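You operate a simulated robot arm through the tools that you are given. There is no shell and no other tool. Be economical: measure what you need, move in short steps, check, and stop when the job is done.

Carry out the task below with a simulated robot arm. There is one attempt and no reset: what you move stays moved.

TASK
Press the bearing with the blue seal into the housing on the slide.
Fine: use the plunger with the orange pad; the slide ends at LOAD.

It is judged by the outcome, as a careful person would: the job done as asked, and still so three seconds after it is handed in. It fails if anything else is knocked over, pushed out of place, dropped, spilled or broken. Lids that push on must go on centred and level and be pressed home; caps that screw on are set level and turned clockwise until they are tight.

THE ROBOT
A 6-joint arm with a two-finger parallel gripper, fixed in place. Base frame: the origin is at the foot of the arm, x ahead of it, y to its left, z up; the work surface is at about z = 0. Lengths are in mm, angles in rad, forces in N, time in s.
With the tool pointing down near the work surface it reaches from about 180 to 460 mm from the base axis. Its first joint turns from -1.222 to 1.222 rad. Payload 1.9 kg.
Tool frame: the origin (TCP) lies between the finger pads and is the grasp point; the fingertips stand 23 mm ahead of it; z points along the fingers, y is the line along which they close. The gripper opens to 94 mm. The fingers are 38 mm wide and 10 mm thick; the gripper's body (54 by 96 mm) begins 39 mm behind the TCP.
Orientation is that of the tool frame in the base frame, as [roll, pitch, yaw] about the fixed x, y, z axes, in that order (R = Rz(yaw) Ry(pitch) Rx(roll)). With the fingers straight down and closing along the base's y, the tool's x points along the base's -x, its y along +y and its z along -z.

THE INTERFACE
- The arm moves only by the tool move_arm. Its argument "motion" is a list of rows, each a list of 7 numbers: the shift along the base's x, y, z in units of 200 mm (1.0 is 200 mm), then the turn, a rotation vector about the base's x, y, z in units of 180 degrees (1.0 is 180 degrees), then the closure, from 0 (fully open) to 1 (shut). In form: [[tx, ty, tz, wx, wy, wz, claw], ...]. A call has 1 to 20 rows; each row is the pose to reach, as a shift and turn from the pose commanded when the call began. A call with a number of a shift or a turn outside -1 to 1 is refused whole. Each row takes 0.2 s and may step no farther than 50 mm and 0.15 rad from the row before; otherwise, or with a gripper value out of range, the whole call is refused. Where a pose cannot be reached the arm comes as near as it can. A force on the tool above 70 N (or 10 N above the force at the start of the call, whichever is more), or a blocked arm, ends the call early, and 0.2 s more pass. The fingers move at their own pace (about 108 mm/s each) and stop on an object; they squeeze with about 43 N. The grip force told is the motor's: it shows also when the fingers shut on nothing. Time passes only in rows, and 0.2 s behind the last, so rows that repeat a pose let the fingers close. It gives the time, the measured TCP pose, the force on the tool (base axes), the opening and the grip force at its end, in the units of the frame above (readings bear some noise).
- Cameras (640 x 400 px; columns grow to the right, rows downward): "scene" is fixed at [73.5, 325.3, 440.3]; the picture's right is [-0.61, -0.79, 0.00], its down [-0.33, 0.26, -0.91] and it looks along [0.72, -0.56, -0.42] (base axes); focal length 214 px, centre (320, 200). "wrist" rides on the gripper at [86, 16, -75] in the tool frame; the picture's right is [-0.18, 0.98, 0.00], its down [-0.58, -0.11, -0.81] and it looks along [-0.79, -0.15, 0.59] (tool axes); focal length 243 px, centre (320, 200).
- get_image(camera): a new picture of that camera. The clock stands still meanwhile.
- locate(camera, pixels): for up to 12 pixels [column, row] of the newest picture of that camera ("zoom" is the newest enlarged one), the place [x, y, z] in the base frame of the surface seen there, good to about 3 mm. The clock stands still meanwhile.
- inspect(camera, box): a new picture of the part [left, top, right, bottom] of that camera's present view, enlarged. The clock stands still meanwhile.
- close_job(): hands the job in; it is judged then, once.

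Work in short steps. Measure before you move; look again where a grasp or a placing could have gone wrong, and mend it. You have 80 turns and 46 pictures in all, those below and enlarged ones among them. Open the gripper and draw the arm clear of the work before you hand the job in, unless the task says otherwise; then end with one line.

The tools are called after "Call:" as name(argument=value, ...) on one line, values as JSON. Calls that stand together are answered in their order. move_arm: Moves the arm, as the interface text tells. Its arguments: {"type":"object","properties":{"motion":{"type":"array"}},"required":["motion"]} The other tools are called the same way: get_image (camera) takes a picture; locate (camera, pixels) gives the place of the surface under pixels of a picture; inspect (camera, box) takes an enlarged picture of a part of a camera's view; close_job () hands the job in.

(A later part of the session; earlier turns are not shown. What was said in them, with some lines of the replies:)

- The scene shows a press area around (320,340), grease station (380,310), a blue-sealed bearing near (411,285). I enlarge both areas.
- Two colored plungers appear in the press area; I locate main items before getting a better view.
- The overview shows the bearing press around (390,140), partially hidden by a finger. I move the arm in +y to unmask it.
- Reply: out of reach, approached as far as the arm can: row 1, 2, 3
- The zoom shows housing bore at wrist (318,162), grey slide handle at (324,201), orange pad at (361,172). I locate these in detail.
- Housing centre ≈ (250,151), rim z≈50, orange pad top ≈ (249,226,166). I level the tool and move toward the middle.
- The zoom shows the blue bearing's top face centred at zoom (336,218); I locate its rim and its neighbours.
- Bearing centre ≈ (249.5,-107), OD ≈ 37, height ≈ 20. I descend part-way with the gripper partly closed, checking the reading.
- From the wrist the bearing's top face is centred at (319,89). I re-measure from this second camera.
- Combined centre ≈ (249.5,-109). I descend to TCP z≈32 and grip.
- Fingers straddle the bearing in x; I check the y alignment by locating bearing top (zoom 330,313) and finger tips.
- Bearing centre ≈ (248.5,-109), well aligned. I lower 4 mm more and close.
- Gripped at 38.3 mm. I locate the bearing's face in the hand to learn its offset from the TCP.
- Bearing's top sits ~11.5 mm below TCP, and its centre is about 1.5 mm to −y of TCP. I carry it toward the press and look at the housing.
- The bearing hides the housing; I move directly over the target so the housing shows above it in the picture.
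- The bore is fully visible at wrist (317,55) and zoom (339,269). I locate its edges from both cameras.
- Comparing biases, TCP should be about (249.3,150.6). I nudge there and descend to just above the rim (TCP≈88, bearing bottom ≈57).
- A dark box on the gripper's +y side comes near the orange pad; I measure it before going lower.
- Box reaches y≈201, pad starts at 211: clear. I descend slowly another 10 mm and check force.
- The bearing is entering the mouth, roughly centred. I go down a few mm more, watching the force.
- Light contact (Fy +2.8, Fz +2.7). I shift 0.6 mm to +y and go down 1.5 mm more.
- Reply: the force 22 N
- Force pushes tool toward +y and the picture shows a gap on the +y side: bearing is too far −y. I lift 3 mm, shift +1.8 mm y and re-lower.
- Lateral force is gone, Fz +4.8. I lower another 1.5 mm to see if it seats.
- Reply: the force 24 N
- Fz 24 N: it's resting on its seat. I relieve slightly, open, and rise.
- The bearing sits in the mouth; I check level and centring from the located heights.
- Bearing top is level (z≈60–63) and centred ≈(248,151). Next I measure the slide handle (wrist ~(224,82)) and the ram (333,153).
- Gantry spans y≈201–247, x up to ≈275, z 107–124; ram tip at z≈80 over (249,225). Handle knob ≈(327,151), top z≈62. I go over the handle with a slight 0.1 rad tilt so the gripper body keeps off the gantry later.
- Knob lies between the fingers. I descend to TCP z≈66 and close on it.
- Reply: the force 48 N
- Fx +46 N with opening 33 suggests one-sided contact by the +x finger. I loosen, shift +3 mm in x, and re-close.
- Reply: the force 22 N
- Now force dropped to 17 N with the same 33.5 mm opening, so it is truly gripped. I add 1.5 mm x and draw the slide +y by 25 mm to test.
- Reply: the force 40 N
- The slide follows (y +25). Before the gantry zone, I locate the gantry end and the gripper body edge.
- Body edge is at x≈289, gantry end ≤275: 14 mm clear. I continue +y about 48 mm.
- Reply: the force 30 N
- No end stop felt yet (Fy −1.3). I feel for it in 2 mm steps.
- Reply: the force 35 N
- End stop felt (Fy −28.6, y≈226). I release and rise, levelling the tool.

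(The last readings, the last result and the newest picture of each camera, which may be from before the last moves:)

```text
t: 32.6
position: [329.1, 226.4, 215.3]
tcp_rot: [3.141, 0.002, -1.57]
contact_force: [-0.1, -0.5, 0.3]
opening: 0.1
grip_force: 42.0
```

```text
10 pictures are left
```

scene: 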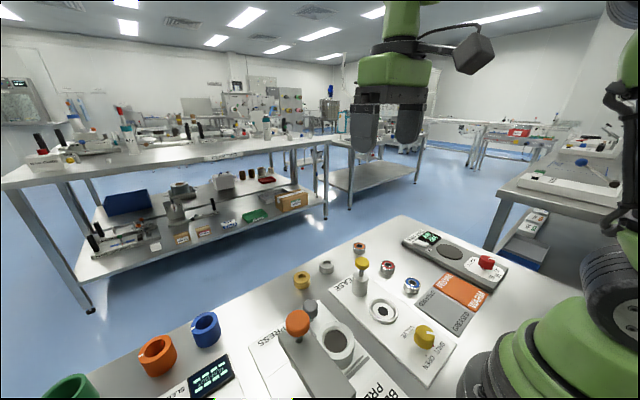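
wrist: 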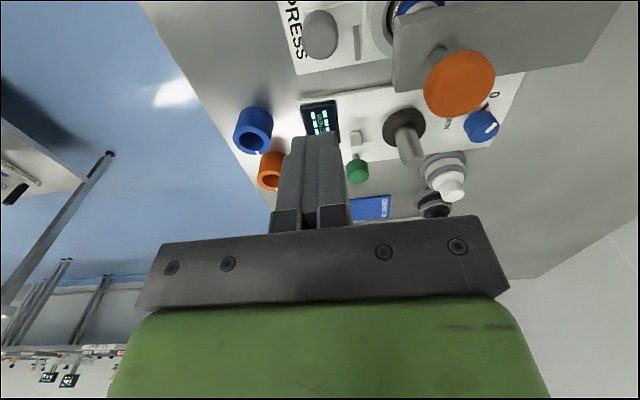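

I move above the orange pad (249,226) and descend to near contact.

Call:
move_arm(motion=[[-0.2, 0, 0, 0, 0, 0, 1], [-0.4, 0, 0, 0, 0, 0, 1], [-0.4, 0, -0.08, 0, 0, 0, 1], [-0.4, 0, -0.12, 0, 0, 0, 1], [-0.4, 0, -0.14, 0, 0, 0, 1], [-0.4, 0, -0.16, 0, 0, 0, 1], [-0.4, 0, -0.18, 0, 0, 0, 1]])

Call:
inspect(camera="scene", box=[230, 250, 390, 370])

```text
t: 34.2
position: [250.8, 227.0, 178.6]
tcp_rot: [3.14, 0.0, -1.57]
contact_force: [-0.1, -0.5, 1.6]
opening: 0.0
grip_force: 42.3
```

```text
3.33 times, centred on (310, 310) of scene
```

zoom: 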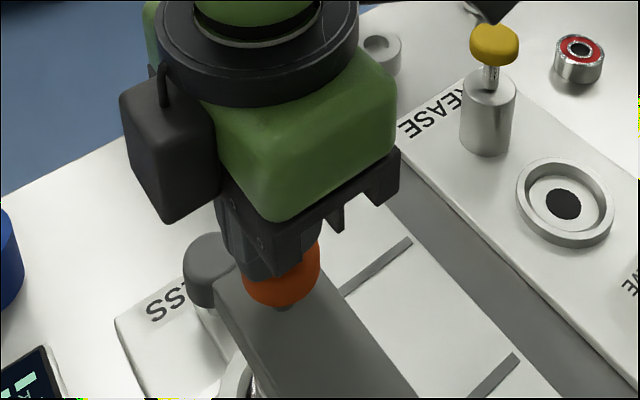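

The pad moves down easily (tips at z≈156). I continue pressing in small steps.

Call:
move_arm(motion=[[0, 0, -0.02, 0, 0, 0, 1], [0, 0, -0.03, 0, 0, 0, 1], [0, 0, -0.04, 0, 0, 0, 1], [0, 0, -0.05, 0, 0, 0, 1], [0, 0, -0.06, 0, 0, 0, 1], [0, 0, -0.06, 0, 0, 0, 1]])

```text
t: 35.6
position: [250.7, 228.9, 167.8]
tcp_rot: [-3.14, 0.001, -1.571]
contact_force: [3.6, -0.2, 7.6]
opening: 0.0
grip_force: 42.6
```

Call:
move_arm(motion=[[0, 0, -0.01, 0, 0, 0, 1], [0, 0, -0.02, 0, 0, 0, 1], [0, 0, -0.03, 0, 0, 0, 1], [0, 0, -0.04, 0, 0, 0, 1], [0, 0, -0.04, 0, 0, 0, 1]])

```text
t: 36.2
position: [249.6, 229.3, 169.1]
tcp_rot: [-3.14, 0.007, -1.572]
contact_force: [-4.8, -4.5, 16.9]
opening: 0.1
grip_force: 42.1
stopped in row 2: the force on the tool passed its limit (the readings are from after the stop); the commanded pose is now the measured one
```

Force limit tripped as the ram met the bearing. I press on with finer steps (0.6 mm).

Call:
move_arm(motion=[[0, -0.005, 0, 0, 0, 0, 1], [0, -0.005, -0.004, 0, 0, 0, 1], [0, -0.005, -0.008, 0, 0, 0, 1], [0, -0.005, -0.011, 0, 0, 0, 1], [0, -0.005, -0.014, 0, 0, 0, 1], [0, -0.005, -0.017, 0, 0, 0, 1], [0, -0.005, -0.02, 0, 0, 0, 1], [0, -0.005, -0.023, 0, 0, 0, 1], [0, -0.005, -0.026, 0, 0, 0, 1]])

```text
t: 37.3
position: [251.0, 229.7, 168.2]
tcp_rot: [-3.136, 0.01, -1.573]
contact_force: [-4.8, -4.3, 16.7]
opening: 0.0
grip_force: 42.7
stopped in row 5: the force on the tool passed its limit (the readings are from after the stop); the commanded pose is now the measured one
```

I look at the press state now.

Call:
inspect(camera="scene", box=[250, 270, 370, 370])

Call:
inspect(camera="wrist", box=[200, 0, 460, 200])

```text
4.00 times, centred on (310, 320) of scene
```

zoom: 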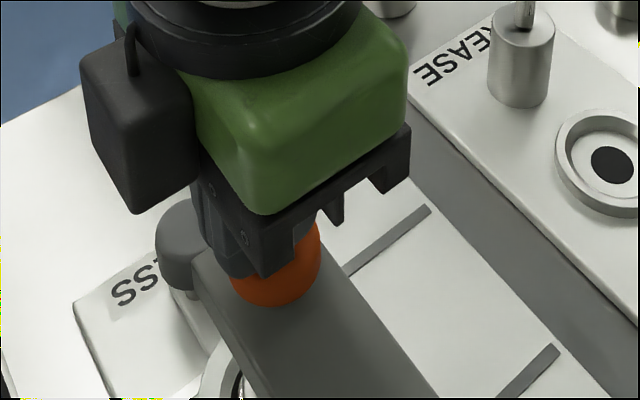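

```text
2.00 times, centred on (330, 100) of wrist
```

zoom: 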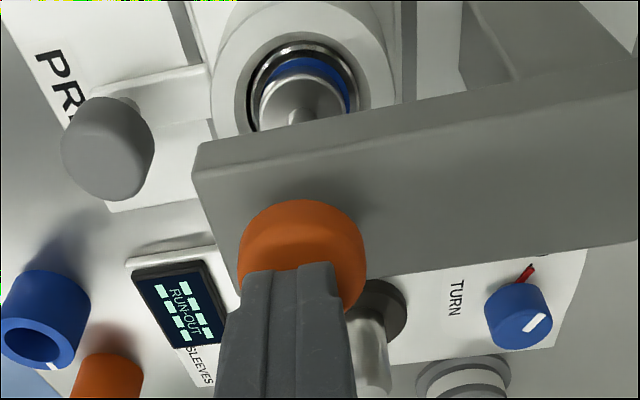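

The ram is on the bearing; I locate bearing rim, housing rim, pad bottom and gantry top heights.

Call:
locate(camera="zoom", pixels=[[300, 62], [320, 64], [349, 95], [262, 75], [258, 100], [235, 70], [375, 60], [300, 20], [300, 180], [300, 85], [275, 90], [335, 225]])

```text
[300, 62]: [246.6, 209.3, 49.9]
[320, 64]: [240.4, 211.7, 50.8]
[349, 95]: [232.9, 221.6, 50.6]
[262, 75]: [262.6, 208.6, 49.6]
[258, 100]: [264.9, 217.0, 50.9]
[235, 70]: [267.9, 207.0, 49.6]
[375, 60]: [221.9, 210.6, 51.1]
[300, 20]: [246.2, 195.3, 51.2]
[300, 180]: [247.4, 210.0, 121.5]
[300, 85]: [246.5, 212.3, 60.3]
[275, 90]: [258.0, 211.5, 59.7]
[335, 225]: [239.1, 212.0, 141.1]
```

Bearing top is now at z≈50, flush with the housing rim: pressed home. I rise off the pad and check the plunger returns.

Call:
move_arm(motion=[[0, 0, 0.03, 0, 0, 0, 1], [0, 0, 0.08, 0, 0, 0, 1], [0, 0, 0.15, 0, 0, 0, 1], [0, 0, 0.25, 0, 0, 0, 1], [0.2, 0, 0.25, 0, 0, 0, 0.4], [0.4, 0, 0.25, 0, 0, 0, 0.4], [0.4, 0, 0.25, 0, 0, 0, 0.4]])

Call:
get_image(camera="wrist")

Call:
locate(camera="wrist", pixels=[[460, 80], [320, 35], [320, 50], [440, 50]])

```text
t: 38.9
position: [333.0, 229.5, 215.4]
tcp_rot: [-3.134, 0.011, -1.574]
contact_force: [0.0, -0.7, 0.5]
opening: 56.5
grip_force: 0.0
```

```text
6 pictures are left
```

wrist: 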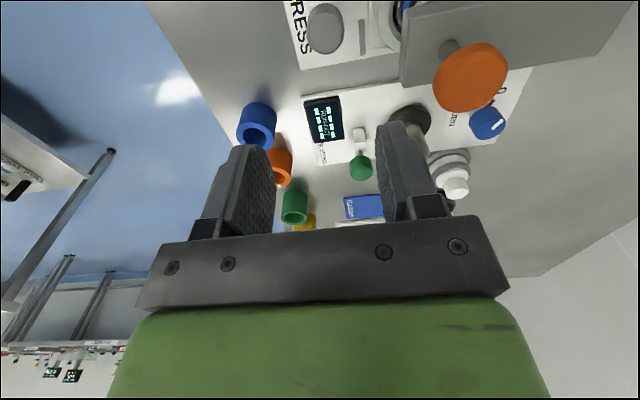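

```text
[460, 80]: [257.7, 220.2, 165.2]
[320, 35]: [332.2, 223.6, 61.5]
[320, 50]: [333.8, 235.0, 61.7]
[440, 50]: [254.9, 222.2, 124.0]
```

Plunger sprang back (z 165). I tilt again and descend onto the handle at (330,226), then grip.

Call:
move_arm(motion=[[-0.013, -0.015, -0.1, 0, 0.016, 0, 0.4], [-0.013, -0.015, -0.25, 0, 0.032, 0, 0.4], [-0.013, -0.015, -0.45, 0, 0.032, 0, 0.4], [-0.013, -0.015, -0.6, 0, 0.032, 0, 0.4], [-0.013, -0.015, -0.7, 0, 0.032, 0, 0.4], [-0.013, -0.015, -0.75, 0, 0.032, 0, 0.4], [-0.013, -0.015, -0.75, 0, 0.032, 0, 0.6], [-0.013, -0.015, -0.75, 0, 0.032, 0, 0.85], [-0.013, -0.015, -0.75, 0, 0.032, 0, 0.85]])

```text
t: 40.9
position: [329.3, 225.2, 65.3]
tcp_rot: [3.054, 0.011, -1.57]
contact_force: [21.1, 1.7, -14.1]
opening: 33.1
grip_force: 45.1
```

Gripped (33 mm). I pull the slide back 70 mm in −y toward LOAD.

Call:
move_arm(motion=[[0.008, -0.03, 0.002, 0, 0, 0, 0.85], [0.008, -0.07, 0.002, 0, 0, 0, 0.85], [0.008, -0.11, 0.002, 0, 0, 0, 0.85], [0.008, -0.15, 0.002, 0, 0, 0, 0.85], [0.008, -0.19, 0.002, 0, 0, 0, 0.85], [0.008, -0.23, 0.002, 0, 0, 0, 0.85], [0.008, -0.27, 0.002, 0, 0, 0, 0.85], [0.008, -0.31, 0.002, 0, 0, 0, 0.85], [0.008, -0.34, 0.002, 0, 0, 0, 0.85], [0.008, -0.355, 0.002, 0, 0, 0, 0.85], [0.008, -0.355, 0.002, 0, 0, 0, 0.85]])

```text
t: 43.3
position: [329.0, 156.5, 67.7]
tcp_rot: [3.047, 0.012, -1.573]
contact_force: [-2.0, 1.0, -23.0]
opening: 33.3
grip_force: 44.7
```

Now I feel for the LOAD stop in small steps.

Call:
move_arm(motion=[[0, -0.01, 0, 0, 0, 0, 0.85], [0, -0.02, 0, 0, 0, 0, 0.85], [0, -0.028, 0, 0, 0, 0, 0.85], [0, -0.034, 0, 0, 0, 0, 0.85], [0, -0.034, 0, 0, 0, 0, 0.85]])

```text
t: 44.5
position: [329.5, 150.0, 67.3]
tcp_rot: [3.047, 0.012, -1.573]
contact_force: [-21.3, 29.9, 4.0]
opening: 33.3
grip_force: 44.9
```

LOAD stop felt (Fy +30, y≈150). I release, rise, and draw back clear.

Call:
move_arm(motion=[[0, 0.002, 0, 0, 0, 0, 0.6], [0, 0.002, 0, 0, 0, 0, 0.4], [0, 0.002, 0, 0, 0, 0, 0.4], [0, 0.002, 0.1, 0, 0, 0, 0.4], [0, 0.002, 0.3, 0, 0, 0, 0.4], [0, 0.002, 0.5, 0, 0, 0, 0.4], [0, 0.002, 0.7, 0, -0.016, 0, 0.2], [-0.1, -0.1, 0.8, 0, -0.032, 0, 0], [-0.2, -0.3, 0.9, 0, -0.032, 0, 0], [-0.2, -0.5, 0.9, 0, -0.032, 0, 0], [-0.2, -0.5, 0.9, 0, -0.032, 0, 0]])

Call:
inspect(camera="scene", box=[260, 270, 380, 370])

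Call:
locate(camera="zoom", pixels=[[360, 300], [440, 300], [390, 260], [340, 280], [230, 130]])

Call:
get_image(camera="scene")

```text
t: 46.9
position: [289.8, 49.5, 246.2]
tcp_rot: [-3.134, 0.011, -1.574]
contact_force: [0.2, 0.1, 0.3]
opening: 94.2
grip_force: 0.1
```

```text
4.00 times, centred on (320, 320) of scene
```

zoom: 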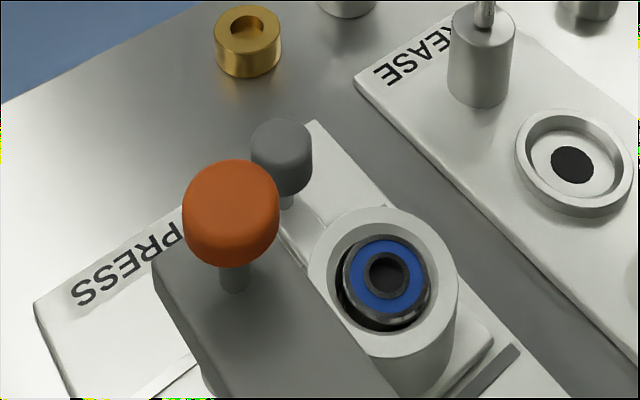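

```text
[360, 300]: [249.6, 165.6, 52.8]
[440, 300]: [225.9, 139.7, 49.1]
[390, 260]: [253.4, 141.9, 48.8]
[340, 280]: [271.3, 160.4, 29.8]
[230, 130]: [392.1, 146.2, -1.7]
```

```text
4 pictures are left
```

scene: 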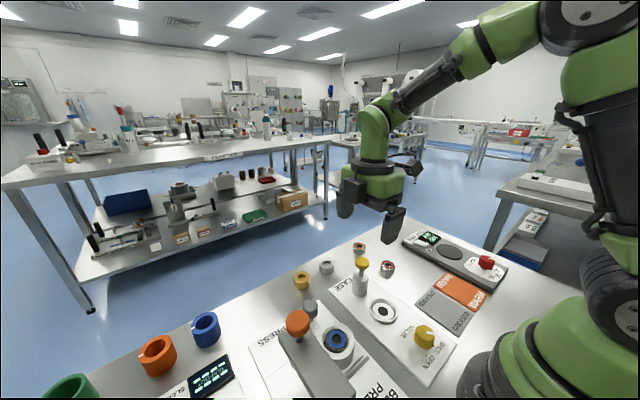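

A dark gap shows on one side of the bearing; I enlarge to check level and depth.

Call:
inspect(camera="scene", box=[318, 315, 382, 365])

```text
8.00 times, centred on (350, 340) of scene
```

zoom: 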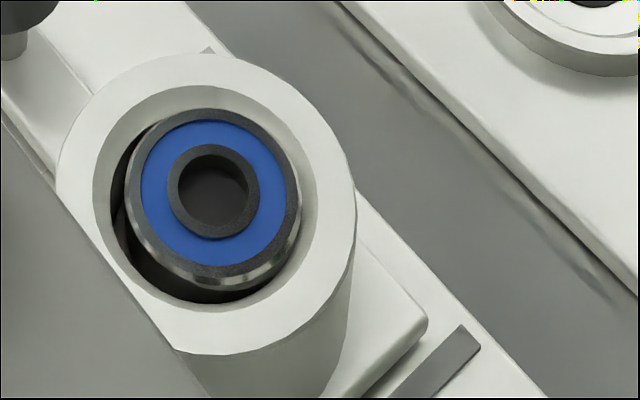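

Call:
locate(camera="zoom", pixels=[[213, 116], [290, 180], [213, 268], [133, 190], [155, 140], [275, 140], [155, 250], [280, 245], [73, 180], [340, 200], [210, 70], [205, 325]])

```text
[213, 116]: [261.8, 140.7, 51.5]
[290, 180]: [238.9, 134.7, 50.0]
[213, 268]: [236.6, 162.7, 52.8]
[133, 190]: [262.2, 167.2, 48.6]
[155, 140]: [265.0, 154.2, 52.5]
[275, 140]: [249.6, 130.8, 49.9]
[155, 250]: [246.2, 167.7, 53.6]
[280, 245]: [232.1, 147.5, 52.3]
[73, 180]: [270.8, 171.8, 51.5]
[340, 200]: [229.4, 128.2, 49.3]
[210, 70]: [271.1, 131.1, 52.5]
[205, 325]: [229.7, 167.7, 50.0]
```

Heights read ≈50–53 around; to check level and seat I look from above with the wrist camera as before.

Call:
move_arm(motion=[[-0.1, 0.15, -0.1, 0, 0, 0, 0], [-0.2, 0.35, -0.2, 0, 0, 0, 0], [-0.2, 0.47, -0.36, 0, 0, 0, 0], [-0.2, 0.47, -0.36, 0, 0, 0, 0]])

Call:
inspect(camera="wrist", box=[260, 0, 380, 110])

```text
t: 47.9
position: [250.6, 141.7, 171.8]
tcp_rot: [-3.137, 0.01, -1.572]
contact_force: [-0.4, -0.7, 0.9]
opening: 94.3
grip_force: 0.0
```

```text
3.64 times, centred on (320, 55) of wrist
```

zoom: 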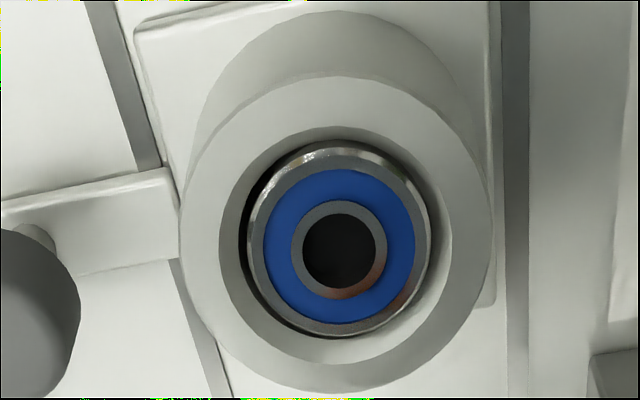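

Call:
locate(camera="zoom", pixels=[[335, 158], [335, 325], [258, 235], [420, 235], [275, 185], [400, 185], [275, 300], [405, 300], [200, 230], [475, 230], [335, 100], [335, 375]])

```text
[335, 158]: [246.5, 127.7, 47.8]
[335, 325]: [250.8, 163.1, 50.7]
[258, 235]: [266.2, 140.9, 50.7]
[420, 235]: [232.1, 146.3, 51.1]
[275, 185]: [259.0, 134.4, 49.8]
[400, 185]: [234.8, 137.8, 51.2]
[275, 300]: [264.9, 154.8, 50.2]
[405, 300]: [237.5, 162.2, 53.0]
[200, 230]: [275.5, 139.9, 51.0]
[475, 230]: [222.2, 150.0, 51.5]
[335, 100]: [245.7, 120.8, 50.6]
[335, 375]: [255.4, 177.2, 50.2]
```

The bearing is level and flush (top ≈50.6, rim ≈50.8), and the plunger hit the same hard stop twice. I withdraw clear.

Call:
move_arm(motion=[[0, 0, 0.15, 0, 0, 0, 0], [0, -0.1, 0.35, 0, 0, 0, 0], [0, -0.3, 0.5, 0, 0, 0, 0], [0, -0.5, 0.6, 0, 0, 0, 0], [0, -0.5, 0.6, 0, 0, 0, 0]])

Call:
inspect(camera="scene", box=[180, 230, 460, 400])

```text
t: 49.1
position: [251.2, 42.8, 296.1]
tcp_rot: [-3.135, 0.009, -1.572]
contact_force: [-1.0, 0.1, 0.6]
opening: 94.1
grip_force: 0.0
```

```text
2.29 times, centred on (320, 315) of scene
```

zoom: 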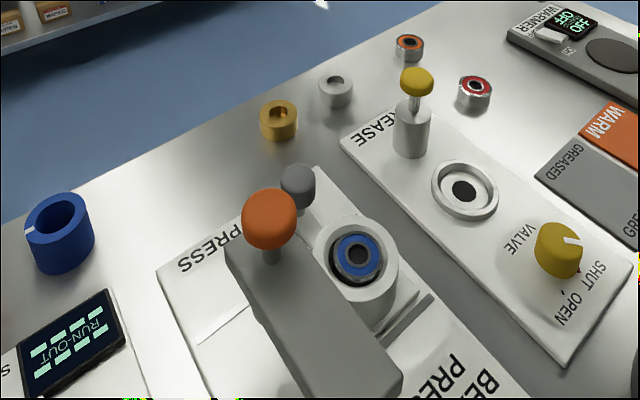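

The bearing is flush in the housing, the slide is at LOAD, everything else is in place and the arm is clear, so I hand in the job.

Call:
close_job()

```text
The job is handed in.
```

I pressed the blue-sealed bearing into the housing with the orange-pad plunger. It sits level and flush with the rim to within measurement error. The slide is back against its LOAD stop, and the arm is clear with the gripper open.
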